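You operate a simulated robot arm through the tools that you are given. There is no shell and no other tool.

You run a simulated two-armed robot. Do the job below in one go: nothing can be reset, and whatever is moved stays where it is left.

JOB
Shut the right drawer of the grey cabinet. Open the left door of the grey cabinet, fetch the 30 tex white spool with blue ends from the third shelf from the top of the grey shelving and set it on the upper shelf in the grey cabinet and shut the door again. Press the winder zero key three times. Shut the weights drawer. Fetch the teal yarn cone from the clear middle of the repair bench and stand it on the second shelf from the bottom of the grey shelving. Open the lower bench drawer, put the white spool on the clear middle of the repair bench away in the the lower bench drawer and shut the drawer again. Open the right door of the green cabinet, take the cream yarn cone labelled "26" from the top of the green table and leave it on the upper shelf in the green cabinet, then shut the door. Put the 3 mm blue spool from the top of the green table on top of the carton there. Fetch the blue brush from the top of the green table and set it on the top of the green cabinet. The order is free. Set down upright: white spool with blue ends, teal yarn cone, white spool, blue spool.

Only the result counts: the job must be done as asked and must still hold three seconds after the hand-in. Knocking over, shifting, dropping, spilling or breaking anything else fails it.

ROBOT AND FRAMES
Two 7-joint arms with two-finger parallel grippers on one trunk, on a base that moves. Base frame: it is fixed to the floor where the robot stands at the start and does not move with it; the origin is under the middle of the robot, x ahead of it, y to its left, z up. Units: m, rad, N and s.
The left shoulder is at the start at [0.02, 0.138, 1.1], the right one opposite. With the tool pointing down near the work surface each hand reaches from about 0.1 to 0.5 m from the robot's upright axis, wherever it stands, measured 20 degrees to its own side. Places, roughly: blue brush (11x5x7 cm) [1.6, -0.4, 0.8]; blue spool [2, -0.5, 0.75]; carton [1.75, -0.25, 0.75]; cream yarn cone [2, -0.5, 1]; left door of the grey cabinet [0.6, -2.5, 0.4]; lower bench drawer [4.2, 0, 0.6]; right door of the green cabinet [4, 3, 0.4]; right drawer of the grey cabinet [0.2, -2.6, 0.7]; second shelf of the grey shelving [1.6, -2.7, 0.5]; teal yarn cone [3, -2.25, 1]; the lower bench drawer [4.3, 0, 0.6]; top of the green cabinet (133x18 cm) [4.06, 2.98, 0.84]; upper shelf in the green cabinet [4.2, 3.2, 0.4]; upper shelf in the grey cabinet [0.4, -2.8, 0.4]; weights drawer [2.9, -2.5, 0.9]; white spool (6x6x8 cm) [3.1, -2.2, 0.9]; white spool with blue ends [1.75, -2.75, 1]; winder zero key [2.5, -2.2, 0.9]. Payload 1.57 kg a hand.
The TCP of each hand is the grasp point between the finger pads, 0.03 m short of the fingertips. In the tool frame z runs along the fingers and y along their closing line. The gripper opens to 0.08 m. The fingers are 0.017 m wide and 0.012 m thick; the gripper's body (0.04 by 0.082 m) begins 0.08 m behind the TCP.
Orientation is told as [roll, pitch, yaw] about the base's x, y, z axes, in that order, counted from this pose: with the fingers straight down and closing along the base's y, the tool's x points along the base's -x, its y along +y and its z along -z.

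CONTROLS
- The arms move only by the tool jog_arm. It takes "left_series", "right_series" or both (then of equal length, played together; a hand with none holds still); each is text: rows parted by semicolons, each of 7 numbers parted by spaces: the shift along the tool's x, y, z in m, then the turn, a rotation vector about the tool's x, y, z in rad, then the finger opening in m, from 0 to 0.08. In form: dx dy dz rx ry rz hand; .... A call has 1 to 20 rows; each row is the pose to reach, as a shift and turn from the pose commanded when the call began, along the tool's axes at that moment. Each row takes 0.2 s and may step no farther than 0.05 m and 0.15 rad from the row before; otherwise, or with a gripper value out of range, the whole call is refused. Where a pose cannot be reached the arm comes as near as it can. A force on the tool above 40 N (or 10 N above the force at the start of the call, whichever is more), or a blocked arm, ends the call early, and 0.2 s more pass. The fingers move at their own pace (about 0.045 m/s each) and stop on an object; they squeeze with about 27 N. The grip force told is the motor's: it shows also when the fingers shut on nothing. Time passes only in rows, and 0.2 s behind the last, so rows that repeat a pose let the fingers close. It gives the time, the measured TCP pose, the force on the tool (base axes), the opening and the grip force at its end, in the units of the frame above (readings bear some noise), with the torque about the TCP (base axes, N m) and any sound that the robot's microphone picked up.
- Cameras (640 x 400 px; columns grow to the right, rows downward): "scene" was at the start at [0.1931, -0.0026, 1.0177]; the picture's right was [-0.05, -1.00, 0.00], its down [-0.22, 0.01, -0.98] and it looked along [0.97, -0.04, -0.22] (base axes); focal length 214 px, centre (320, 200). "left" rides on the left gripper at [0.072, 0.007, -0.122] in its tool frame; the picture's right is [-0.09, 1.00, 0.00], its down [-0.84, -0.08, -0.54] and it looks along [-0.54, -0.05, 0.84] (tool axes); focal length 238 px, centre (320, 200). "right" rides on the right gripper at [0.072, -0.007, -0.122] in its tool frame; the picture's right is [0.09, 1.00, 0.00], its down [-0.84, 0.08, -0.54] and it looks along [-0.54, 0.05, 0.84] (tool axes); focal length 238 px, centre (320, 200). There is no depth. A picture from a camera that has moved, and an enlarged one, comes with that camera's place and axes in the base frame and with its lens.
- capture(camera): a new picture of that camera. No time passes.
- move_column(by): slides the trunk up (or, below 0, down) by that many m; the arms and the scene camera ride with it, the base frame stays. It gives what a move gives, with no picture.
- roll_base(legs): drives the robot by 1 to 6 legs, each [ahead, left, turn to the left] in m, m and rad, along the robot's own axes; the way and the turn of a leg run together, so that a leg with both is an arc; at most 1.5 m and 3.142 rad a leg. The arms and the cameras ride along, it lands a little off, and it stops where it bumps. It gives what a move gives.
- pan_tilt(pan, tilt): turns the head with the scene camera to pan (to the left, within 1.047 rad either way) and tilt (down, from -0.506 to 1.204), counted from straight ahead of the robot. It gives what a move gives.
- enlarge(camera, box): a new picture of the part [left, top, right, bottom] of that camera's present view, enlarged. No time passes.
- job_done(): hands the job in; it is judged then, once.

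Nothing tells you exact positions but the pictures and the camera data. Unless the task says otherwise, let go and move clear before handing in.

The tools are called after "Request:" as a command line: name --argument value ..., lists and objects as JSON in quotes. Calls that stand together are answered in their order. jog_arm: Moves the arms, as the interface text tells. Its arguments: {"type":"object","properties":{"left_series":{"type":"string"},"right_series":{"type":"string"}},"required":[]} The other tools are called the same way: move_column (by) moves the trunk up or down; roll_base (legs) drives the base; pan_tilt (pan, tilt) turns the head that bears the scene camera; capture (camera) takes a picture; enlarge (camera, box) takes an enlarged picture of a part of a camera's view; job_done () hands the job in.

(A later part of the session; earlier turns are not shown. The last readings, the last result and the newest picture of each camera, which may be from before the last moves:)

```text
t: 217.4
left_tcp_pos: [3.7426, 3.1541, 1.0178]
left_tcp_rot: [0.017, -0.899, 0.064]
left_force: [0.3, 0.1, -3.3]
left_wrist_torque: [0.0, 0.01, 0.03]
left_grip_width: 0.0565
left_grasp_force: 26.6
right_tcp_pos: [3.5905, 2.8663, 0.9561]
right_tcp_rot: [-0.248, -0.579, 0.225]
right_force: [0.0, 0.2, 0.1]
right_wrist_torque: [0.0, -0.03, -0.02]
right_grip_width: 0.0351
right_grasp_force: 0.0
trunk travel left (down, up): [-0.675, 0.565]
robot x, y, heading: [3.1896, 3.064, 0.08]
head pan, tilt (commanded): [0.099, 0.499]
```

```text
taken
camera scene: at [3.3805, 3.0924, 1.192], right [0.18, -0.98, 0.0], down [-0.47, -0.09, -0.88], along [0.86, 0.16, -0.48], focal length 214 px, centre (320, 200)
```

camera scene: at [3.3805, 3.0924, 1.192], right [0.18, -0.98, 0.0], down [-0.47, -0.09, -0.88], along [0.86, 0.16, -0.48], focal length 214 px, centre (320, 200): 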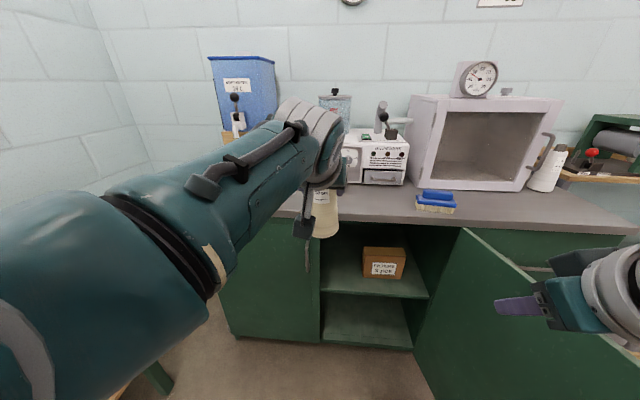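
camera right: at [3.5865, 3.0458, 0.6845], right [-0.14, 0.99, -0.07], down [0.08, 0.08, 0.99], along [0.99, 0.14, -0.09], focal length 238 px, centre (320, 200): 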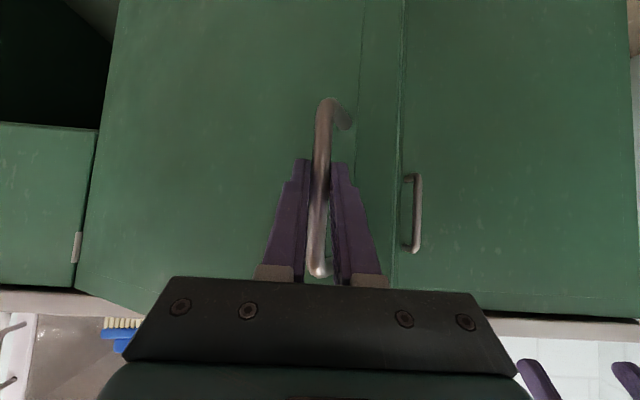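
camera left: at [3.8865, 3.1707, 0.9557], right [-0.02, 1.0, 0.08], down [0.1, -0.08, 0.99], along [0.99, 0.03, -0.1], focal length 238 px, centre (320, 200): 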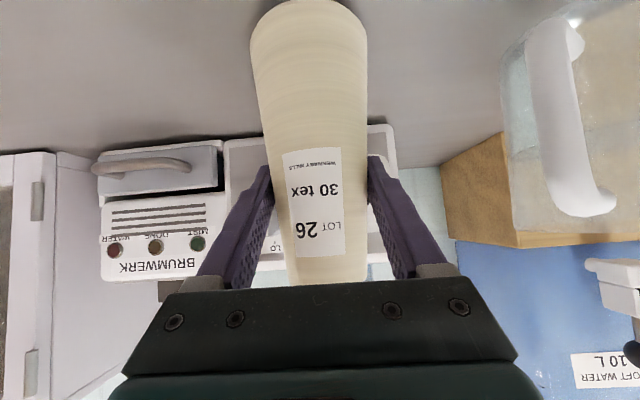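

The cone is held clear. I'll approach the shelf with the robot turned slightly clockwise so my right elbow stays away from the open door: first a small turn and shift.

Request:
roll_base --legs '[[0, 0, -0.18], [0, 0.095, 0]]'

Request:
move_column --by -0.43

Request:
pan_tilt --pan 0.0 --tilt 0.3

Request:
capture --camera "scene"

Request:
capture --camera "left"

```text
t: 219.2
left_tcp_pos: [3.7592, 3.1429, 1.0168]
left_tcp_rot: [0.015, -0.9, -0.121]
left_force: [-0.5, -0.2, -3.1]
left_wrist_torque: [-0.01, 0.02, 0.0]
left_grip_width: 0.0568
left_grasp_force: 27.0
right_tcp_pos: [3.5559, 2.8871, 0.9555]
right_tcp_rot: [-0.246, -0.579, 0.038]
right_force: [-0.2, 0.1, -0.1]
right_wrist_torque: [-0.04, -0.02, -0.02]
right_grip_width: 0.035
right_grasp_force: 0.0
trunk travel left (down, up): [-0.675, 0.565]
robot x, y, heading: [3.2023, 3.1646, -0.107]
head pan, tilt (commanded): [0.099, 0.499]
```

```text
refused: -0.43 is not a number from -0.4 to 0.4
```

```text
t: 219.9
left_tcp_pos: [3.7593, 3.1412, 1.0164]
left_tcp_rot: [0.014, -0.901, -0.121]
left_force: [0.1, 0.1, -3.0]
left_wrist_torque: [0.04, 0.03, 0.01]
left_grip_width: 0.0566
left_grasp_force: 26.4
right_tcp_pos: [3.5569, 2.889, 0.9544]
right_tcp_rot: [-0.247, -0.578, 0.038]
right_force: [0.0, 0.5, 1.0]
right_wrist_torque: [-0.02, -0.02, -0.02]
right_grip_width: 0.0351
right_grasp_force: 0.1
trunk travel left (down, up): [-0.675, 0.565]
robot x, y, heading: [3.1976, 3.1567, -0.106]
head pan, tilt (commanded): [0.0, 0.3]
```

```text
taken
camera scene: at [3.3934, 3.1404, 1.2104], right [-0.11, -0.99, 0.0], down [-0.29, 0.03, -0.95], along [0.95, -0.1, -0.3], focal length 214 px, centre (320, 200)
```

scene: 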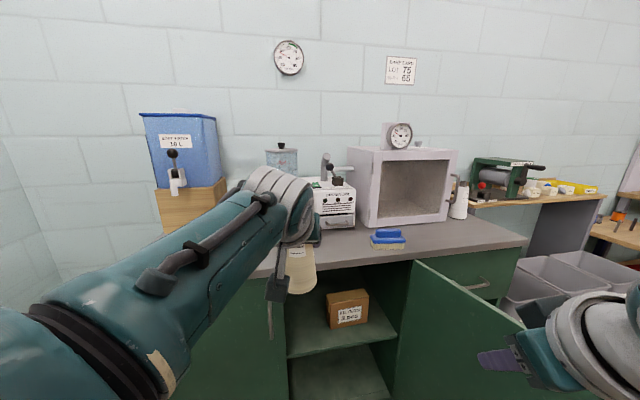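

```text
taken
camera left: at [3.6226, 3.1627, 1.0353], right [0.17, 0.98, 0.08], down [0.09, -0.1, 0.99], along [0.98, -0.16, -0.1], focal length 238 px, centre (320, 200)
```

left: 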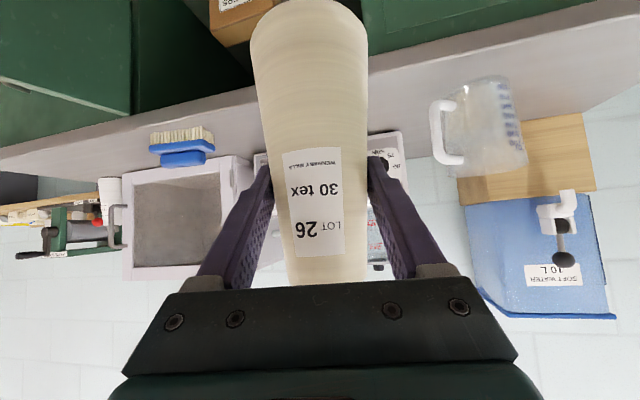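

Request:
move_column --by -0.4

Request:
move_column --by -0.03

Request:
capture --camera "scene"

Request:
capture --camera "left"

```text
t: 223.8
left_tcp_pos: [3.7595, 3.1425, 0.6153]
left_tcp_rot: [0.014, -0.899, -0.123]
left_force: [0.1, 0.7, -3.7]
left_wrist_torque: [-0.01, -0.02, -0.02]
left_grip_width: 0.0568
left_grasp_force: 26.5
right_tcp_pos: [3.5562, 2.8873, 0.5562]
right_tcp_rot: [-0.248, -0.58, 0.039]
right_force: [-0.7, -0.4, 0.5]
right_wrist_torque: [-0.01, -0.03, -0.01]
right_grip_width: 0.0349
right_grasp_force: 0.0
trunk travel left (down, up): [-0.275, 0.965]
robot x, y, heading: [3.204, 3.1591, -0.108]
head pan, tilt (commanded): [0.0, 0.3]
```

```text
t: 224.5
left_tcp_pos: [3.7596, 3.1424, 0.5869]
left_tcp_rot: [0.014, -0.899, -0.123]
left_force: [0.3, 0.2, -2.6]
left_wrist_torque: [0.01, 0.03, -0.02]
left_grip_width: 0.0567
left_grasp_force: 27.0
right_tcp_pos: [3.5574, 2.8882, 0.5252]
right_tcp_rot: [-0.247, -0.579, 0.038]
right_force: [0.5, -0.1, 0.5]
right_wrist_torque: [0.01, -0.01, 0.0]
right_grip_width: 0.0353
right_grasp_force: 0.1
trunk travel left (down, up): [-0.245, 0.995]
robot x, y, heading: [3.1994, 3.1599, -0.105]
head pan, tilt (commanded): [0.0, 0.3]
```

```text
taken
camera scene: at [3.3934, 3.1403, 0.7804], right [-0.11, -0.99, 0.0], down [-0.29, 0.03, -0.96], along [0.95, -0.1, -0.3], focal length 214 px, centre (320, 200)
```

scene: 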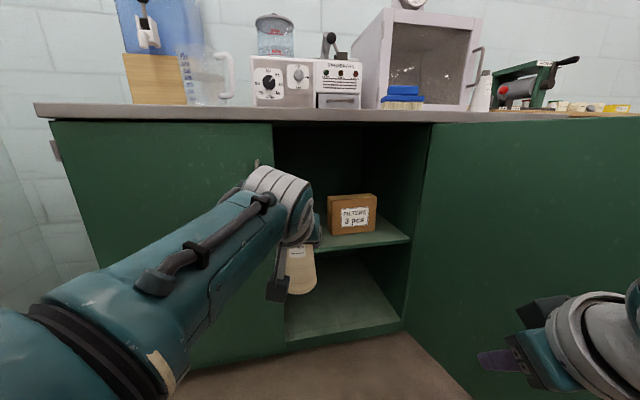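

```text
taken
camera left: at [3.6226, 3.1626, 0.6054], right [0.17, 0.98, 0.08], down [0.09, -0.1, 0.99], along [0.98, -0.16, -0.1], focal length 238 px, centre (320, 200)
```

left: 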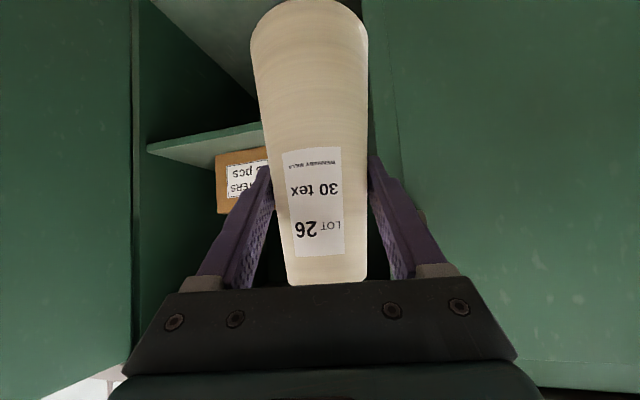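

I zoom in to measure the shelf height accurately.

Request:
enlarge --camera "scene" --box '[270, 180, 430, 280]'

```text
4.00 times, centred on (350, 230) of scene
camera zoom: at [3.3934, 3.1403, 0.7804], right [-0.11, -0.99, 0.0], down [-0.29, 0.03, -0.96], along [0.95, -0.1, -0.3], focal length 858 px, centre (200, 80)
```

zoom: 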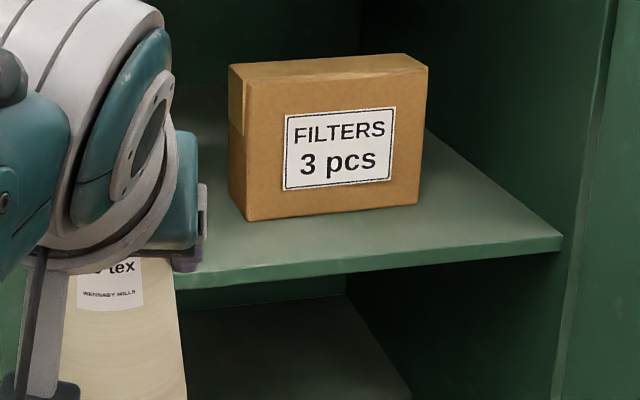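

The shelf top is at z≈0.445 with room left of the filter box. Driving straight 0.30 m puts the cone at (4.06, 3.11); I go 0.18 first and check.

Request:
roll_base --legs '[[0.18, 0, 0]]'

Request:
capture --camera "scene"

Request:
capture --camera "left"

Request:
capture --camera "right"

```text
t: 226.0
left_tcp_pos: [3.9323, 3.1235, 0.5865]
left_tcp_rot: [0.017, -0.9, -0.123]
left_force: [-0.3, -0.8, -2.1]
left_wrist_torque: [-0.03, -0.02, 0.05]
left_grip_width: 0.0568
left_grasp_force: 27.4
right_tcp_pos: [3.7276, 2.8702, 0.5252]
right_tcp_rot: [-0.248, -0.578, 0.04]
right_force: [-0.5, -0.2, 0.4]
right_wrist_torque: [0.02, 0.05, -0.02]
right_grip_width: 0.0352
right_grasp_force: 0.1
trunk travel left (down, up): [-0.245, 0.995]
robot x, y, heading: [3.3753, 3.1414, -0.106]
head pan, tilt (commanded): [0.0, 0.3]
```

```text
taken
camera scene: at [3.5651, 3.1219, 0.7804], right [-0.11, -0.99, 0.0], down [-0.29, 0.03, -0.96], along [0.95, -0.1, -0.3], focal length 214 px, centre (320, 200)
```

scene: 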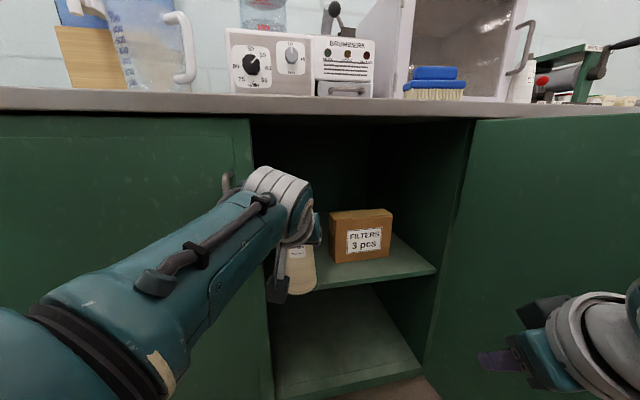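

```text
taken
camera left: at [3.794, 3.1441, 0.605], right [0.17, 0.98, 0.08], down [0.09, -0.1, 0.99], along [0.98, -0.16, -0.1], focal length 238 px, centre (320, 200)
```

left: 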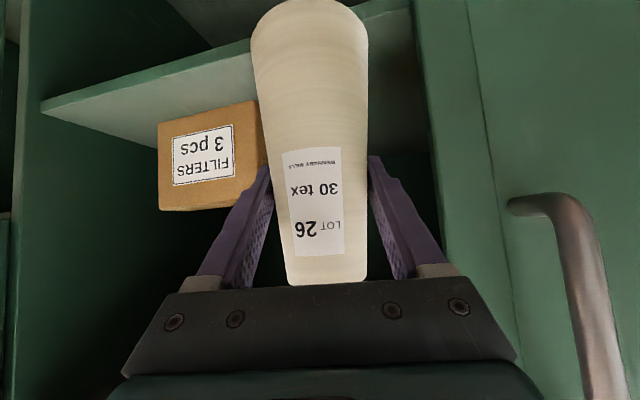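

```text
taken
camera right: at [3.6016, 2.8891, 0.5861], right [0.02, 0.97, -0.26], down [0.42, 0.22, 0.88], along [0.91, -0.12, -0.4], focal length 238 px, centre (320, 200)
```

right: 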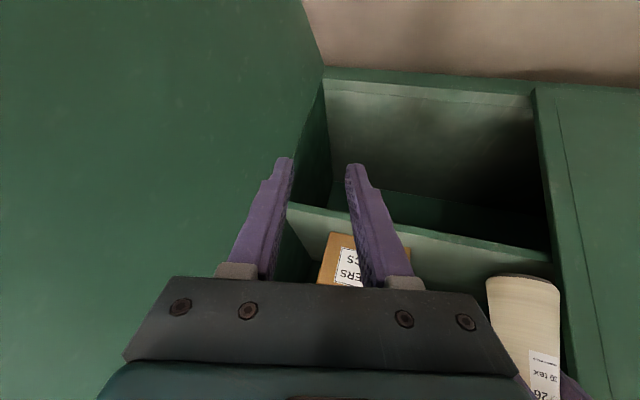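

Clearances look fine (box to the right, left door edge to the left). I drive the remaining 0.128 m.

Request:
roll_base --legs '[[0.128, -0.006, 0]]'

Request:
capture --camera "scene"

Request:
capture --camera "left"

Request:
capture --camera "right"

```text
t: 227.3
left_tcp_pos: [4.0512, 3.1024, 0.5853]
left_tcp_rot: [0.016, -0.894, -0.124]
left_force: [1.1, -0.2, -3.0]
left_wrist_torque: [0.02, -0.04, -0.03]
left_grip_width: 0.0569
left_grasp_force: 26.8
right_tcp_pos: [3.8479, 2.8486, 0.5236]
right_tcp_rot: [-0.249, -0.579, 0.035]
right_force: [0.0, 0.4, 1.3]
right_wrist_torque: [0.0, 0.01, -0.01]
right_grip_width: 0.0349
right_grasp_force: 0.1
trunk travel left (down, up): [-0.245, 0.995]
robot x, y, heading: [3.497, 3.1228, -0.111]
head pan, tilt (commanded): [0.0, 0.3]
```

```text
taken
camera scene: at [3.6859, 3.102, 0.7803], right [-0.11, -0.99, 0.0], down [-0.29, 0.03, -0.95], along [0.95, -0.1, -0.3], focal length 214 px, centre (320, 200)
```

scene: 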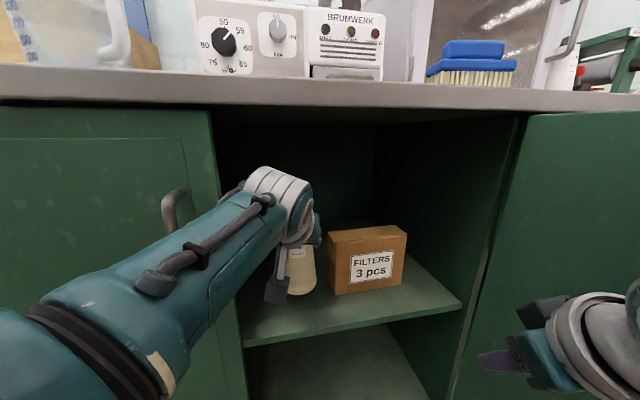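

```text
taken
camera left: at [3.9147, 3.1235, 0.6046], right [0.17, 0.98, 0.08], down [0.09, -0.1, 0.99], along [0.98, -0.16, -0.1], focal length 238 px, centre (320, 200)
```

left: 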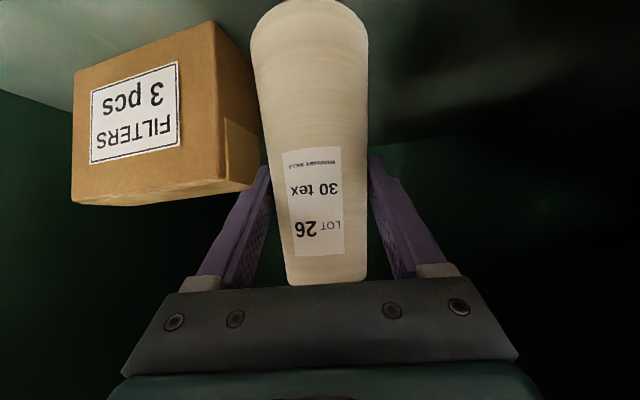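

```text
taken
camera right: at [3.7215, 2.8691, 0.5859], right [0.02, 0.97, -0.25], down [0.42, 0.22, 0.88], along [0.91, -0.13, -0.4], focal length 238 px, centre (320, 200)
```

right: 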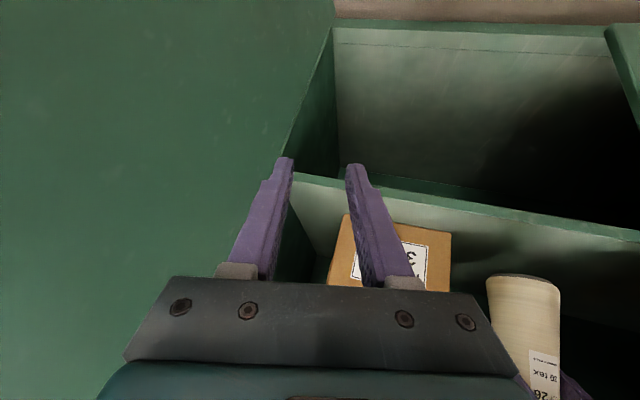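

The cone is over the shelf beside the filter box. I lower by column, then gently by arm until contact.

Request:
move_column --by -0.025

Request:
jog_arm --left_series "0.0031 0 0.0025 0 0 0 0.03; 0.0062 0 0.005 0 0 0 0.03; 0.0062 0 0.005 0 0 0 0.03"

Request:
enlarge --camera "scene" --box '[220, 200, 420, 350]'

```text
t: 228.0
left_tcp_pos: [4.0535, 3.1018, 0.5621]
left_tcp_rot: [0.016, -0.897, -0.125]
left_force: [0.3, -0.2, -2.6]
left_wrist_torque: [0.0, 0.02, 0.0]
left_grip_width: 0.057
left_grasp_force: 27.2
right_tcp_pos: [3.8484, 2.8481, 0.4999]
right_tcp_rot: [-0.247, -0.577, 0.035]
right_force: [-0.3, -0.5, 0.0]
right_wrist_torque: [0.0, 0.04, 0.0]
right_grip_width: 0.0351
right_grasp_force: 0.0
trunk travel left (down, up): [-0.22, 1.02]
robot x, y, heading: [3.4975, 3.1231, -0.107]
head pan, tilt (commanded): [0.0, 0.3]
```

```text
t: 228.8
left_tcp_pos: [4.0524, 3.1016, 0.5528]
left_tcp_rot: [0.016, -0.898, -0.126]
left_force: [0.0, 0.3, -2.4]
left_wrist_torque: [0.0, -0.01, 0.01]
left_grip_width: 0.057
left_grasp_force: 26.8
right_tcp_pos: [3.8488, 2.8495, 0.4993]
right_tcp_rot: [-0.25, -0.577, 0.035]
right_force: [-0.4, 0.9, -0.6]
right_wrist_torque: [0.03, -0.01, 0.0]
right_grip_width: 0.0348
right_grasp_force: 0.0
trunk travel left (down, up): [-0.22, 1.02]
robot x, y, heading: [3.4956, 3.1239, -0.112]
head pan, tilt (commanded): [0.0, 0.3]
```

```text
2.67 times, centred on (320, 275) of scene
camera zoom: at [3.6865, 3.1019, 0.7555], right [-0.11, -0.99, 0.0], down [-0.29, 0.03, -0.96], along [0.95, -0.1, -0.3], focal length 572 px, centre (320, 0)
```

zoom: 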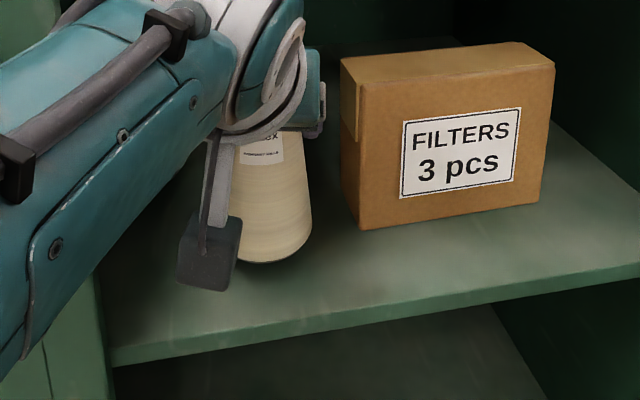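

Request:
jog_arm --left_series "0.0023 0 0.0019 0 0 0 0.03; 0.0046 0 0.0038 0 0 0 0.03; 0.0046 0 0.0038 0 0 0 0.03"

```text
t: 229.6
left_tcp_pos: [4.0529, 3.1021, 0.5469]
left_tcp_rot: [0.015, -0.896, -0.125]
left_force: [-0.1, 0.5, -3.0]
left_wrist_torque: [0.03, 0.01, 0.02]
left_grip_width: 0.0568
left_grasp_force: 27.1
right_tcp_pos: [3.8479, 2.8497, 0.5006]
right_tcp_rot: [-0.248, -0.577, 0.036]
right_force: [0.4, -0.2, -0.1]
right_wrist_torque: [0.0, -0.02, 0.0]
right_grip_width: 0.0351
right_grasp_force: 0.0
trunk travel left (down, up): [-0.22, 1.02]
robot x, y, heading: [3.4939, 3.122, -0.11]
head pan, tilt (commanded): [0.0, 0.3]
```

Request:
jog_arm --left_series "0.0023 0 0.0019 0 0 0 0.03; 0.0046 0 0.0038 0 0 0 0.03; 0.0046 0 0.0038 0 0 0 0.03"

```text
t: 230.4
left_tcp_pos: [4.0527, 3.101, 0.5414]
left_tcp_rot: [0.016, -0.896, -0.124]
left_force: [-1.0, -1.0, -3.5]
left_wrist_torque: [0.01, 0.0, -0.04]
left_grip_width: 0.0567
left_grasp_force: 26.9
right_tcp_pos: [3.8498, 2.8492, 0.4994]
right_tcp_rot: [-0.247, -0.58, 0.035]
right_force: [1.0, -0.2, -0.4]
right_wrist_torque: [0.0, -0.02, -0.03]
right_grip_width: 0.0352
right_grasp_force: 0.0
trunk travel left (down, up): [-0.22, 1.02]
robot x, y, heading: [3.4966, 3.1232, -0.111]
head pan, tilt (commanded): [0.0, 0.3]
```

Request:
jog_arm --left_series "0.0016 0 0.0013 0 0 0 0.03; 0.0031 0 0.0025 0 0 0 0.03; 0.0047 0 0.0038 0 0 0 0.03; 0.0047 0 0.0038 0 0 0 0.03"

```text
t: 231.4
left_tcp_pos: [4.0527, 3.1021, 0.5344]
left_tcp_rot: [0.016, -0.897, -0.127]
left_force: [-0.4, -0.3, -2.9]
left_wrist_torque: [-0.02, -0.01, -0.01]
left_grip_width: 0.0569
left_grasp_force: 26.8
right_tcp_pos: [3.8479, 2.8494, 0.5003]
right_tcp_rot: [-0.248, -0.579, 0.036]
right_force: [-0.8, 0.4, 0.0]
right_wrist_torque: [0.0, 0.01, -0.02]
right_grip_width: 0.0349
right_grasp_force: 0.1
trunk travel left (down, up): [-0.22, 1.02]
robot x, y, heading: [3.4981, 3.12, -0.11]
head pan, tilt (commanded): [0.0, 0.3]
```

Request:
enlarge --camera "scene" --box '[240, 220, 380, 330]'

Request:
capture --camera "right"

```text
3.64 times, centred on (310, 275) of scene
camera zoom: at [3.6865, 3.1019, 0.7555], right [-0.11, -0.99, 0.0], down [-0.29, 0.03, -0.96], along [0.95, -0.1, -0.3], focal length 780 px, centre (356, -73)
```

zoom: 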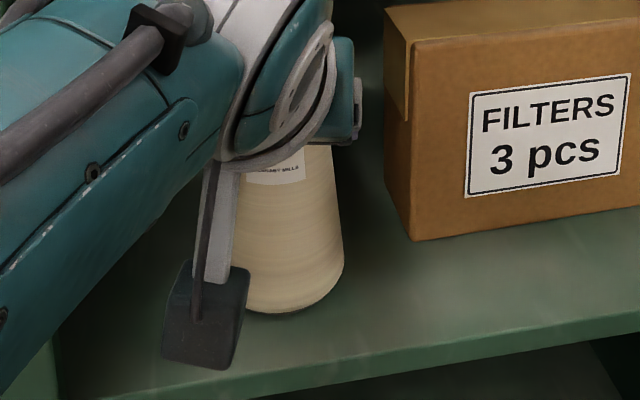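

```text
taken
camera right: at [3.7223, 2.869, 0.561], right [0.02, 0.97, -0.26], down [0.42, 0.22, 0.88], along [0.91, -0.13, -0.4], focal length 238 px, centre (320, 200)
```

right: 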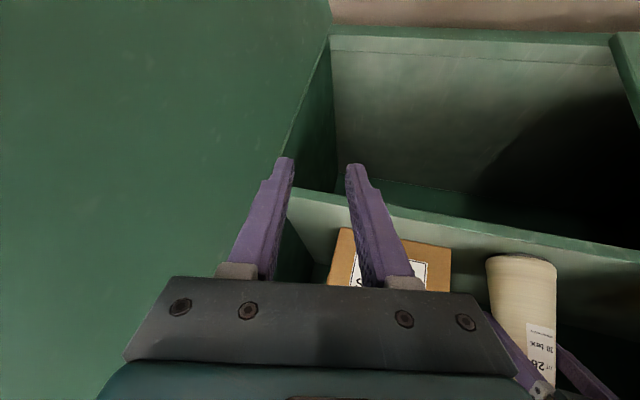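

Request:
jog_arm --left_series "0.0016 0 0.0013 0 0 0 0.03; 0.0031 0 0.0025 0 0 0 0.03; 0.0047 0 0.0038 0 0 0 0.03; 0.0047 0 0.0038 0 0 0 0.03"

```text
t: 232.6
left_tcp_pos: [4.0551, 3.1017, 0.5324]
left_tcp_rot: [0.015, -0.913, -0.129]
left_force: [-3.0, 2.7, 6.4]
left_wrist_torque: [0.08, 0.13, -0.02]
left_grip_width: 0.057
left_grasp_force: 27.0
right_tcp_pos: [3.8491, 2.8499, 0.4984]
right_tcp_rot: [-0.248, -0.578, 0.035]
right_force: [-0.2, -0.6, -0.4]
right_wrist_torque: [-0.01, 0.0, -0.01]
right_grip_width: 0.0349
right_grasp_force: 0.1
trunk travel left (down, up): [-0.22, 1.02]
robot x, y, heading: [3.4976, 3.1231, -0.104]
head pan, tilt (commanded): [0.0, 0.3]
stopped in row 4 (left hand): the force on the tool passed its limit at 41 N (the readings are from after the stop); the commanded pose is now the measured one
```

Contact: the cone stands on the shelf. I open the fingers and back away with the base.

Request:
jog_arm --left_series "0 0 0 0 0 0 0.06; 0 0 0 0 0 0 0.07; 0 0 0 0 0 0 0.08; 0 0 0 0 0 0 0.08; 0 0 0 0 0 0 0.08"

Request:
capture --camera "left"

```text
t: 233.8
left_tcp_pos: [4.0553, 3.1007, 0.5322]
left_tcp_rot: [0.013, -0.909, -0.128]
left_force: [-1.3, 0.8, 0.3]
left_wrist_torque: [-0.01, -0.04, 0.02]
left_grip_width: 0.0801
left_grasp_force: 0.0
right_tcp_pos: [3.8493, 2.8496, 0.4997]
right_tcp_rot: [-0.249, -0.579, 0.035]
right_force: [0.1, 0.9, 0.2]
right_wrist_torque: [0.02, 0.02, -0.01]
right_grip_width: 0.0352
right_grasp_force: 0.1
trunk travel left (down, up): [-0.22, 1.02]
robot x, y, heading: [3.4971, 3.1246, -0.106]
head pan, tilt (commanded): [0.0, 0.3]
```

```text
taken
camera left: at [3.9177, 3.1221, 0.5505], right [0.17, 0.98, 0.08], down [0.08, -0.1, 0.99], along [0.98, -0.16, -0.09], focal length 238 px, centre (320, 200)
```

left: 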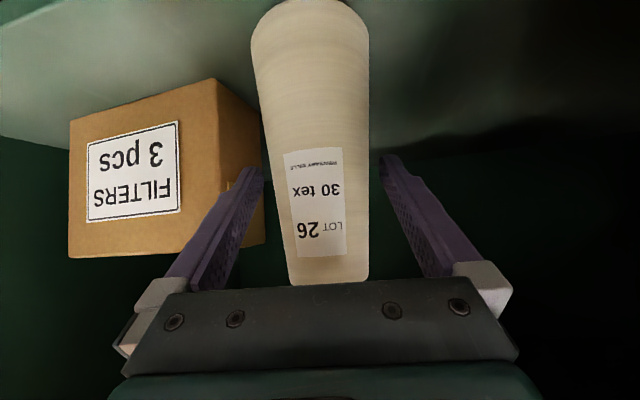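

Request:
roll_base --legs '[[-0.3, 0, 0]]'

Request:
capture --camera "left"

Request:
capture --camera "scene"

```text
t: 235.8
left_tcp_pos: [3.7561, 3.1336, 0.5339]
left_tcp_rot: [0.015, -0.909, -0.127]
left_force: [1.2, -0.5, 0.1]
left_wrist_torque: [-0.01, 0.01, -0.01]
left_grip_width: 0.0802
left_grasp_force: 0.1
right_tcp_pos: [3.5504, 2.8822, 0.5002]
right_tcp_rot: [-0.246, -0.58, 0.035]
right_force: [0.3, -0.3, -1.0]
right_wrist_torque: [-0.02, -0.06, 0.0]
right_grip_width: 0.0352
right_grasp_force: 0.0
trunk travel left (down, up): [-0.22, 1.02]
robot x, y, heading: [3.1965, 3.1579, -0.112]
head pan, tilt (commanded): [0.0, 0.3]
```

```text
taken
camera left: at [3.6189, 3.155, 0.5508], right [0.17, 0.98, 0.08], down [0.07, -0.1, 0.99], along [0.98, -0.16, -0.09], focal length 238 px, centre (320, 200)
```

left: 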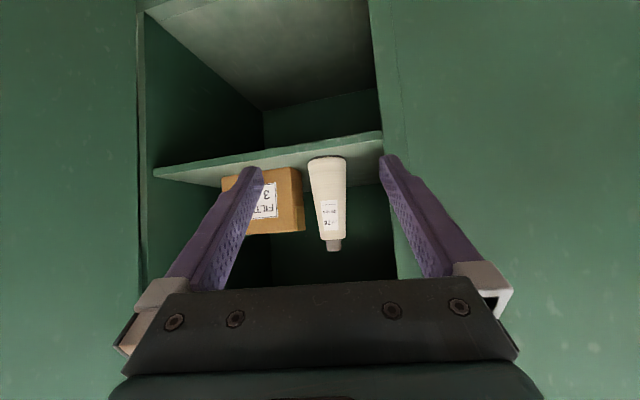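

```text
taken
camera scene: at [3.3878, 3.135, 0.7556], right [-0.11, -0.99, 0.0], down [-0.29, 0.03, -0.96], along [0.95, -0.11, -0.3], focal length 214 px, centre (320, 200)
```

scene: 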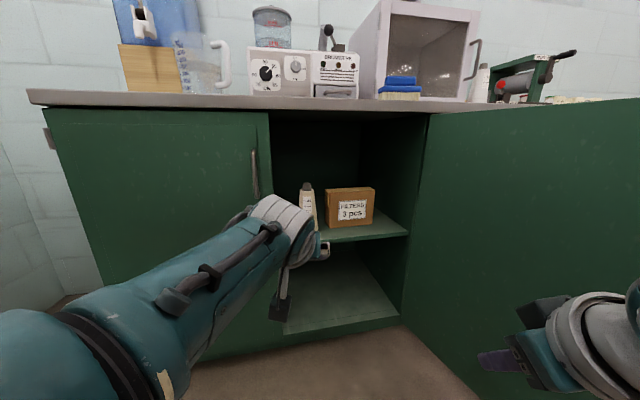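

The cream cone stands on the upper shelf next to the filter box. Before backing up to close the door I look around for obstacles.

Request:
pan_tilt --pan -1.04 --tilt 0.4

Request:
capture --camera "scene"

Request:
pan_tilt --pan 1.04 --tilt 0.4

Request:
capture --camera "scene"

```text
t: 237.1
left_tcp_pos: [3.754, 3.1338, 0.5344]
left_tcp_rot: [0.015, -0.909, -0.128]
left_force: [-0.7, 0.6, -0.4]
left_wrist_torque: [0.01, 0.0, -0.01]
left_grip_width: 0.0799
left_grasp_force: 0.1
right_tcp_pos: [3.5487, 2.8816, 0.4996]
right_tcp_rot: [-0.248, -0.581, 0.036]
right_force: [-0.1, -0.2, 0.4]
right_wrist_torque: [0.01, 0.02, 0.02]
right_grip_width: 0.0347
right_grasp_force: 0.0
trunk travel left (down, up): [-0.22, 1.02]
robot x, y, heading: [3.1972, 3.1556, -0.106]
head pan, tilt (commanded): [-1.04, 0.4]
```

```text
taken
camera scene: at [3.3325, 3.0608, 0.7463], right [-0.91, -0.41, 0.0], down [-0.16, 0.36, -0.92], along [0.38, -0.84, -0.39], focal length 214 px, centre (320, 200)
```

scene: 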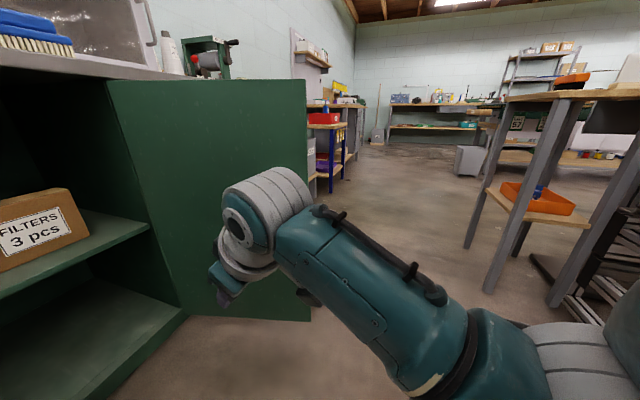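

```text
t: 239.1
left_tcp_pos: [3.7569, 3.1401, 0.5317]
left_tcp_rot: [0.027, -0.907, -0.13]
left_force: [-0.9, -0.6, -0.5]
left_wrist_torque: [0.02, 0.0, -0.03]
left_grip_width: 0.08
left_grasp_force: 0.0
right_tcp_pos: [3.5488, 2.8816, 0.5006]
right_tcp_rot: [-0.248, -0.581, 0.035]
right_force: [-0.4, -0.5, 0.1]
right_wrist_torque: [-0.02, 0.04, 0.0]
right_grip_width: 0.0351
right_grasp_force: 0.2
trunk travel left (down, up): [-0.22, 1.02]
robot x, y, heading: [3.1978, 3.1554, -0.108]
head pan, tilt (commanded): [1.04, 0.4]
```

```text
taken
camera scene: at [3.3837, 3.1713, 0.7474], right [0.28, -0.96, 0.0], down [-0.36, -0.11, -0.93], along [0.89, 0.26, -0.38], focal length 214 px, centre (320, 200)
```

scene: 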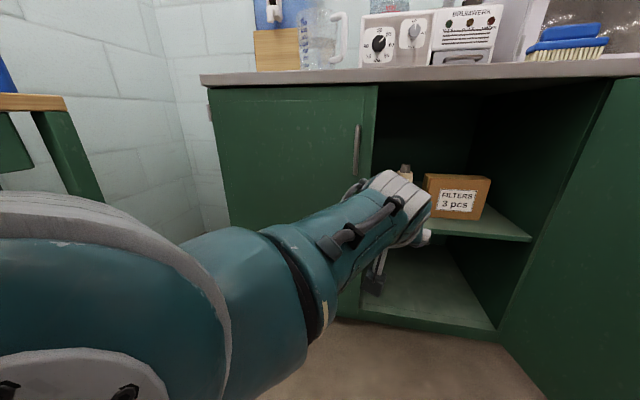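

The small workbench to the south ends at about x≈3.0, y≈2.1, so there is room. I shift slightly right, then pull the left hand in (sideways of the head) so both hands can pass the door's free edge.

Request:
pan_tilt --pan -0.3 --tilt 0.5

Request:
roll_base --legs '[[-0.12, -0.08, 0]]'

Request:
jog_arm --left_series "0.016 0.026 -0.0205 0 0 0 0.05; 0.032 0.052 -0.041 0 0 0 0.03; 0.048 0.078 -0.0615 0 0 0 0; 0.064 0.104 -0.082 0 0 0 0; 0.08 0.13 -0.1024 0 0 0 0; 0.08 0.13 -0.1024 0 0 0 0"

Request:
capture --camera "scene"

```text
t: 240.6
left_tcp_pos: [3.7557, 3.1329, 0.5333]
left_tcp_rot: [0.014, -0.909, -0.125]
left_force: [-1.0, -0.1, -0.4]
left_wrist_torque: [0.01, 0.03, 0.03]
left_grip_width: 0.0799
left_grasp_force: 0.2
right_tcp_pos: [3.5491, 2.883, 0.4996]
right_tcp_rot: [-0.248, -0.579, 0.036]
right_force: [-0.5, -0.1, 0.9]
right_wrist_torque: [-0.02, 0.01, -0.01]
right_grip_width: 0.0349
right_grasp_force: 0.2
trunk travel left (down, up): [-0.22, 1.02]
robot x, y, heading: [3.1959, 3.1535, -0.113]
head pan, tilt (commanded): [-0.3, 0.499]
```

```text
t: 241.9
left_tcp_pos: [3.6263, 3.0673, 0.5331]
left_tcp_rot: [0.014, -0.912, -0.132]
left_force: [0.1, 0.0, -0.1]
left_wrist_torque: [0.01, 0.03, -0.02]
left_grip_width: 0.0799
left_grasp_force: 0.0
right_tcp_pos: [3.4195, 2.8149, 0.5007]
right_tcp_rot: [-0.247, -0.58, 0.031]
right_force: [0.0, 0.6, 0.7]
right_wrist_torque: [-0.01, -0.01, -0.01]
right_grip_width: 0.0348
right_grasp_force: 0.1
trunk travel left (down, up): [-0.22, 1.02]
robot x, y, heading: [3.0623, 3.0909, -0.115]
head pan, tilt (commanded): [-0.3, 0.499]
```

```text
t: 243.3
left_tcp_pos: [3.5146, 3.2074, 0.5331]
left_tcp_rot: [0.014, -0.912, -0.13]
left_force: [0.3, 0.6, 0.0]
left_wrist_torque: [0.04, -0.01, 0.01]
left_grip_width: 0.0
left_grasp_force: 21.5
right_tcp_pos: [3.4205, 2.8141, 0.5]
right_tcp_rot: [-0.248, -0.578, 0.034]
right_force: [-0.1, 0.2, 0.5]
right_wrist_torque: [0.04, 0.0, -0.01]
right_grip_width: 0.035
right_grasp_force: 0.0
trunk travel left (down, up): [-0.22, 1.02]
robot x, y, heading: [3.0627, 3.093, -0.114]
head pan, tilt (commanded): [-0.3, 0.499]
```

```text
taken
camera scene: at [3.2484, 3.0422, 0.7372], right [-0.4, -0.92, 0.0], down [-0.44, 0.19, -0.88], along [0.8, -0.35, -0.48], focal length 214 px, centre (320, 200)
```

scene: 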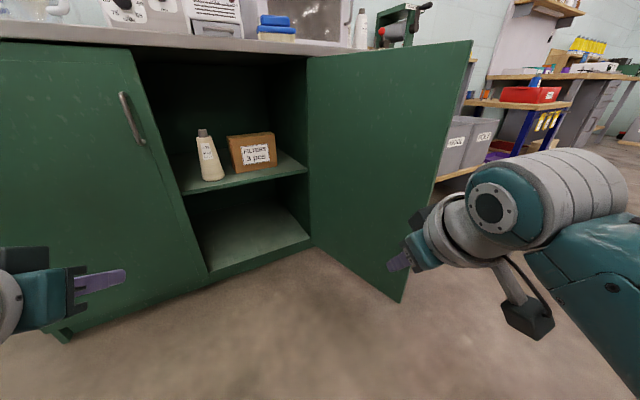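

The shelf content is fine. To pass the door's edge with less reach, I turn the left hand to point down near my body, then I'll drive around the door to push it shut from outside.

Request:
jog_arm --left_series "-0.0016 0 -0.0229 0 0.1303 0 0; -0.0032 0 -0.0458 0 0.2606 0 0; -0.0048 0 -0.0687 0 0.3909 0 0; -0.0063 0 -0.0917 0 0.5211 0 0; -0.0079 0 -0.1146 0 0.6514 0 0; -0.0095 0 -0.1375 0 0.7817 0 0; -0.0111 0 -0.1604 0 0.912 0 0; -0.0111 0 -0.1604 0 0.912 0 0"

Request:
roll_base --legs '[[0, 0, 0.11]]'

Request:
capture --camera "scene"

```text
t: 245.1
left_tcp_pos: [3.4835, 3.2523, 0.5899]
left_tcp_rot: [0.006, 0.004, -0.124]
left_force: [0.5, -0.2, 0.6]
left_wrist_torque: [-0.01, 0.01, -0.01]
left_grip_width: 0.0
left_grasp_force: 21.7
left hand out of reach, approached as far as the arm can: row 5, 6, 7, 8
right_tcp_pos: [3.42, 2.8159, 0.5005]
right_tcp_rot: [-0.248, -0.581, 0.032]
right_force: [0.6, 0.0, 0.2]
right_wrist_torque: [-0.03, -0.01, 0.01]
right_grip_width: 0.0348
right_grasp_force: 0.1
trunk travel left (down, up): [-0.22, 1.02]
robot x, y, heading: [3.061, 3.0878, -0.114]
head pan, tilt (commanded): [-0.3, 0.499]
```

```text
t: 246.1
left_tcp_pos: [3.464, 3.2966, 0.5903]
left_tcp_rot: [0.008, 0.002, -0.013]
left_force: [-0.3, -0.8, -0.9]
left_wrist_torque: [-0.01, 0.01, -0.02]
left_grip_width: 0.0
left_grasp_force: 20.6
right_tcp_pos: [3.4462, 2.8532, 0.5001]
right_tcp_rot: [-0.248, -0.579, 0.137]
right_force: [0.2, -0.4, -0.6]
right_wrist_torque: [0.01, -0.02, 0.01]
right_grip_width: 0.0349
right_grasp_force: 0.0
trunk travel left (down, up): [-0.22, 1.02]
robot x, y, heading: [3.0631, 3.0882, -0.013]
head pan, tilt (commanded): [-0.3, 0.499]
```

```text
taken
camera scene: at [3.252, 3.062, 0.7371], right [-0.3, -0.95, 0.0], down [-0.46, 0.15, -0.88], along [0.84, -0.27, -0.48], focal length 214 px, centre (320, 200)
```

scene: 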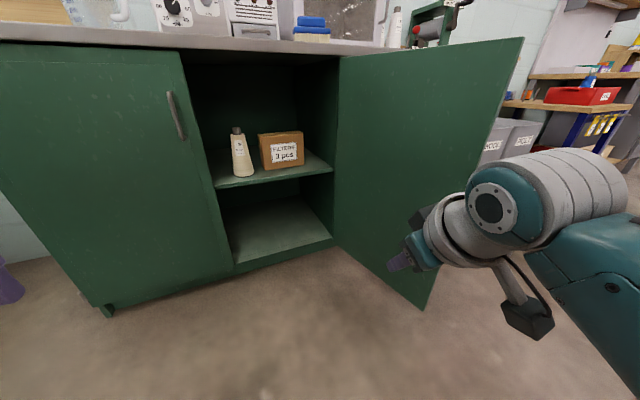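

I'll instead push with the right hand from outside while the left hand is raised above the door's height. I raise the column and the left hand first.

Request:
move_column --by 0.22

Request:
jog_arm --left_series "0 0 -0.03 0 0 0 0; 0 0 -0.06 0 0 0 0; 0 0 -0.09 0 0 0 0; 0 0 -0.11 0 0 0 0; 0 0 -0.11 0 0 0 0" --right_series "0 0 0 0 0 0 0.02; 0 0 0 0 0 0 0; 0 0 0 0 0 0 0; 0 0 0 0 0 0 0; 0 0 0 0 0 0 0"

```text
t: 248.4
left_tcp_pos: [3.4636, 3.2971, 0.8103]
left_tcp_rot: [0.009, 0.002, -0.014]
left_force: [0.5, -0.7, 0.2]
left_wrist_torque: [-0.02, 0.0, 0.0]
left_grip_width: 0.0001
left_grasp_force: 21.1
right_tcp_pos: [3.4452, 2.854, 0.7207]
right_tcp_rot: [-0.249, -0.579, 0.135]
right_force: [-0.1, 0.4, -0.4]
right_wrist_torque: [0.02, 0.05, -0.01]
right_grip_width: 0.035
right_grasp_force: 0.1
trunk travel left (down, up): [-0.44, 0.8]
robot x, y, heading: [3.0651, 3.088, -0.009]
head pan, tilt (commanded): [-0.3, 0.499]
```

```text
t: 249.6
left_tcp_pos: [3.4907, 3.3161, 0.9192]
left_tcp_rot: [0.008, 0.001, -0.016]
left_force: [-0.4, 0.1, 0.6]
left_wrist_torque: [0.01, 0.0, 0.01]
left_grip_width: 0.0
left_grasp_force: 21.1
left hand out of reach, approached as far as the arm can: row 1, 2, 3, 4, 5
right_tcp_pos: [3.4449, 2.854, 0.7204]
right_tcp_rot: [-0.247, -0.58, 0.136]
right_force: [0.1, -0.2, 0.1]
right_wrist_torque: [0.04, 0.02, 0.0]
right_grip_width: 0.0001
right_grasp_force: 21.8
trunk travel left (down, up): [-0.44, 0.8]
robot x, y, heading: [3.0645, 3.0852, -0.01]
head pan, tilt (commanded): [-0.3, 0.499]
```

Request:
roll_base --legs '[[0, -0.36, 0]]'

Request:
capture --camera "scene"

```text
t: 251.9
left_tcp_pos: [3.4878, 2.9588, 0.9194]
left_tcp_rot: [0.009, 0.001, -0.011]
left_force: [0.2, -0.7, 0.2]
left_wrist_torque: [0.01, -0.01, -0.01]
left_grip_width: 0.0
left_grasp_force: 20.5
right_tcp_pos: [3.444, 2.4968, 0.7203]
right_tcp_rot: [-0.247, -0.579, 0.139]
right_force: [-0.2, 0.1, 0.4]
right_wrist_torque: [0.01, 0.01, 0.02]
right_grip_width: 0.0
right_grasp_force: 21.2
trunk travel left (down, up): [-0.44, 0.8]
robot x, y, heading: [3.0611, 2.7321, 0.001]
head pan, tilt (commanded): [-0.3, 0.499]
```

```text
taken
camera scene: at [3.2494, 2.7045, 0.9571], right [-0.3, -0.95, 0.0], down [-0.46, 0.14, -0.88], along [0.84, -0.26, -0.48], focal length 214 px, centre (320, 200)
```

scene: 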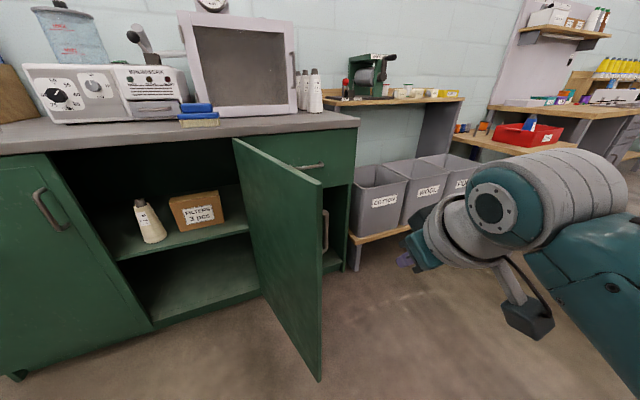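

The door's free edge is at about (3.62, 2.59). I strafe a bit further right, move forward past it, and then push north.

Request:
roll_base --legs '[[0, -0.07, 0], [0.25, 0, 0]]'

Request:
capture --camera "scene"

Request:
capture --camera "right"

```text
t: 254.3
left_tcp_pos: [3.7281, 2.8892, 0.9192]
left_tcp_rot: [0.007, 0.001, -0.005]
left_force: [0.1, 0.1, -0.3]
left_wrist_torque: [0.01, -0.01, 0.01]
left_grip_width: 0.0
left_grasp_force: 21.2
right_tcp_pos: [3.6865, 2.4278, 0.7203]
right_tcp_rot: [-0.248, -0.579, 0.146]
right_force: [-0.6, -0.4, 0.0]
right_wrist_torque: [0.0, 0.02, -0.01]
right_grip_width: 0.0002
right_grasp_force: 21.7
trunk travel left (down, up): [-0.44, 0.8]
robot x, y, heading: [3.305, 2.656, -0.002]
head pan, tilt (commanded): [-0.3, 0.499]
```

```text
taken
camera scene: at [3.4906, 2.6345, 0.9572], right [-0.3, -0.96, 0.0], down [-0.46, 0.14, -0.88], along [0.84, -0.26, -0.48], focal length 214 px, centre (320, 200)
```

scene: 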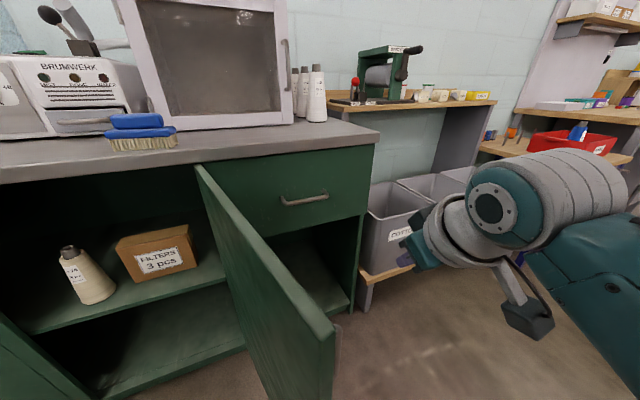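

```text
taken
camera right: at [3.5584, 2.4341, 0.7812], right [-0.08, 0.96, -0.25], down [0.39, 0.27, 0.88], along [0.92, -0.02, -0.4], focal length 238 px, centre (320, 200)
```

right: 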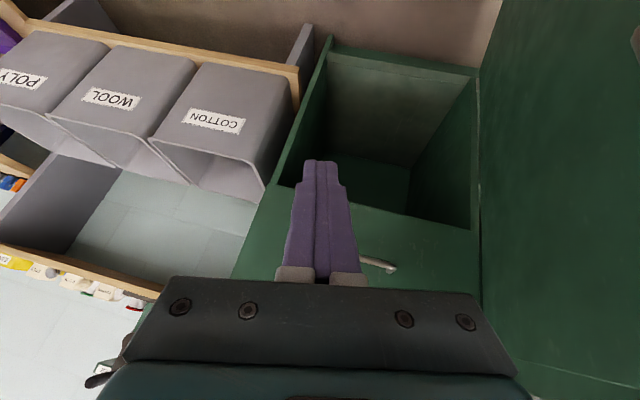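

I strafe left so the right hand sweeps the door closed.

Request:
roll_base --legs '[[0, 0.4, 0]]'

Request:
capture --camera "scene"

```text
t: 256.8
left_tcp_pos: [3.7297, 3.2842, 0.9192]
left_tcp_rot: [0.009, 0.001, -0.014]
left_force: [-0.4, -0.3, 0.6]
left_wrist_torque: [-0.03, 0.01, 0.0]
left_grip_width: 0.0001
left_grasp_force: 21.8
right_tcp_pos: [3.6854, 2.8223, 0.7203]
right_tcp_rot: [-0.247, -0.58, 0.14]
right_force: [0.0, 0.3, -0.3]
right_wrist_torque: [-0.04, 0.04, 0.01]
right_grip_width: 0.0
right_grasp_force: 21.4
trunk travel left (down, up): [-0.44, 0.8]
robot x, y, heading: [3.3081, 3.0598, -0.005]
head pan, tilt (commanded): [-0.3, 0.499]
```

```text
taken
camera scene: at [3.4915, 3.0304, 0.9571], right [-0.3, -0.95, 0.0], down [-0.46, 0.15, -0.88], along [0.84, -0.27, -0.48], focal length 214 px, centre (320, 200)
```

scene: 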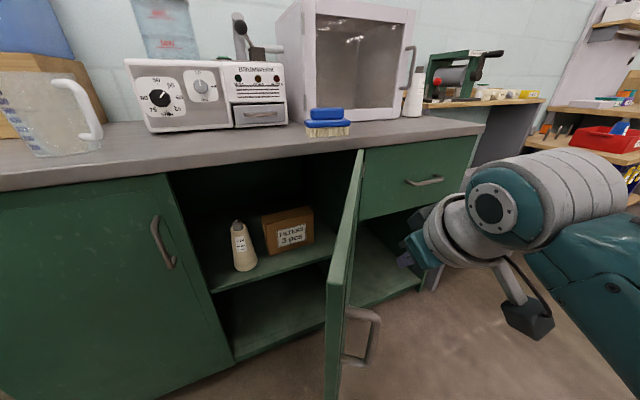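

The door follows. To avoid my left hand nearing the jar, I advance only 0.1 m and finish with the right arm itself.

Request:
roll_base --legs '[[0.1, 0, 0]]'

Request:
jog_arm --right_series "-0.0182 0.0358 0.0031 0 0 0 0; -0.0364 0.0716 0.0062 0 0 0 0; -0.0547 0.1073 0.0092 0 0 0 0; -0.0729 0.1431 0.0123 0 0 0 0; -0.0911 0.1789 0.0154 0 0 0 0; -0.1093 0.2147 0.0185 0 0 0 0; -0.1093 0.2147 0.0185 0 0 0 0"

Request:
capture --camera "scene"

```text
t: 257.9
left_tcp_pos: [3.8282, 3.2825, 0.9195]
left_tcp_rot: [0.008, 0.002, -0.012]
left_force: [-0.1, -0.9, -0.6]
left_wrist_torque: [0.0, 0.01, 0.0]
left_grip_width: 0.0
left_grasp_force: 21.4
right_tcp_pos: [3.7842, 2.8223, 0.721]
right_tcp_rot: [-0.249, -0.578, 0.138]
right_force: [-0.4, 0.4, -0.5]
right_wrist_torque: [0.0, 0.0, -0.02]
right_grip_width: 0.0
right_grasp_force: 21.1
trunk travel left (down, up): [-0.44, 0.8]
robot x, y, heading: [3.4029, 3.0528, -0.002]
head pan, tilt (commanded): [-0.3, 0.499]
```

```text
t: 259.7
left_tcp_pos: [3.8278, 3.2827, 0.918]
left_tcp_rot: [0.009, 0.004, -0.014]
left_force: [1.1, -0.2, 0.7]
left_wrist_torque: [-0.01, -0.03, 0.0]
left_grip_width: 0.0
left_grasp_force: 21.1
right_tcp_pos: [3.8816, 3.01, 0.7068]
right_tcp_rot: [-0.291, -0.557, 0.129]
right_force: [0.1, -0.1, -1.1]
right_wrist_torque: [0.01, -0.01, 0.02]
right_grip_width: 0.0001
right_grasp_force: 21.4
trunk travel left (down, up): [-0.44, 0.8]
robot x, y, heading: [3.4016, 3.0601, -0.007]
head pan, tilt (commanded): [-0.3, 0.499]
stopped in row 7 (right hand): the arm was blocked; the commanded pose is now the measured one
```

```text
taken
camera scene: at [3.5934, 3.0346, 0.9845], right [-0.24, -0.97, 0.0], down [-0.2, 0.05, -0.98], along [0.95, -0.23, -0.2], focal length 214 px, centre (320, 200)
```

scene: 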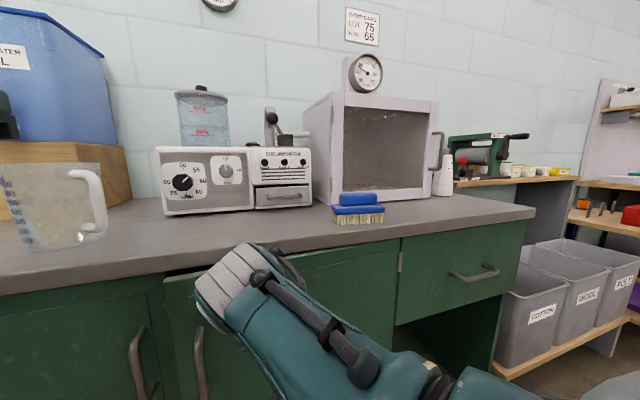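

The door is almost shut; my right wrist is just touching the head. I lower the right hand relative to the shoulder and push forward to close it fully.

Request:
jog_arm --right_series "0.008 0.006 0.021 0 0 0 0; 0.016 0.012 0.042 0 0 0 0; 0.024 0.018 0.063 0 0 0 0; 0.032 0.024 0.085 0 0 0 0; 0.015 0.03 0.1 0 0 0 0; -0.003 0.035 0.113 0 0 0 0; -0.0235 0.038 0.127 0 0 0 0; -0.0235 0.038 0.127 0 0 0 0"

Request:
capture --camera "scene"

```text
t: 261.5
left_tcp_pos: [3.8276, 3.2818, 0.9193]
left_tcp_rot: [0.008, 0.004, -0.013]
left_force: [0.0, 1.1, -0.1]
left_wrist_torque: [-0.02, 0.0, -0.03]
left_grip_width: 0.0
left_grasp_force: 21.4
right_tcp_pos: [3.8799, 2.9887, 0.6431]
right_tcp_rot: [-0.289, -0.56, 0.129]
right_force: [0.7, -0.1, 0.1]
right_wrist_torque: [0.0, 0.04, -0.02]
right_grip_width: 0.0
right_grasp_force: 21.2
right hand out of reach, approached as far as the arm can: row 2, 3, 4, 5, 6, 7, 8
trunk travel left (down, up): [-0.44, 0.8]
robot x, y, heading: [3.4045, 3.0585, -0.01]
head pan, tilt (commanded): [-0.3, 0.499]
```

```text
taken
camera scene: at [3.5858, 3.0441, 1.0194], right [-0.15, -0.99, 0.0], down [0.18, -0.03, -0.98], along [0.97, -0.15, 0.18], focal length 214 px, centre (320, 200)
```

scene: 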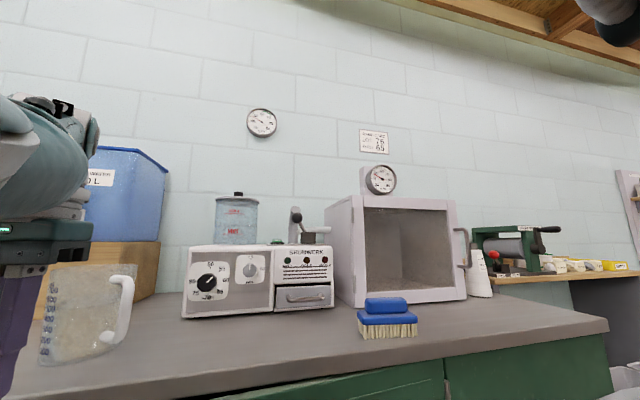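

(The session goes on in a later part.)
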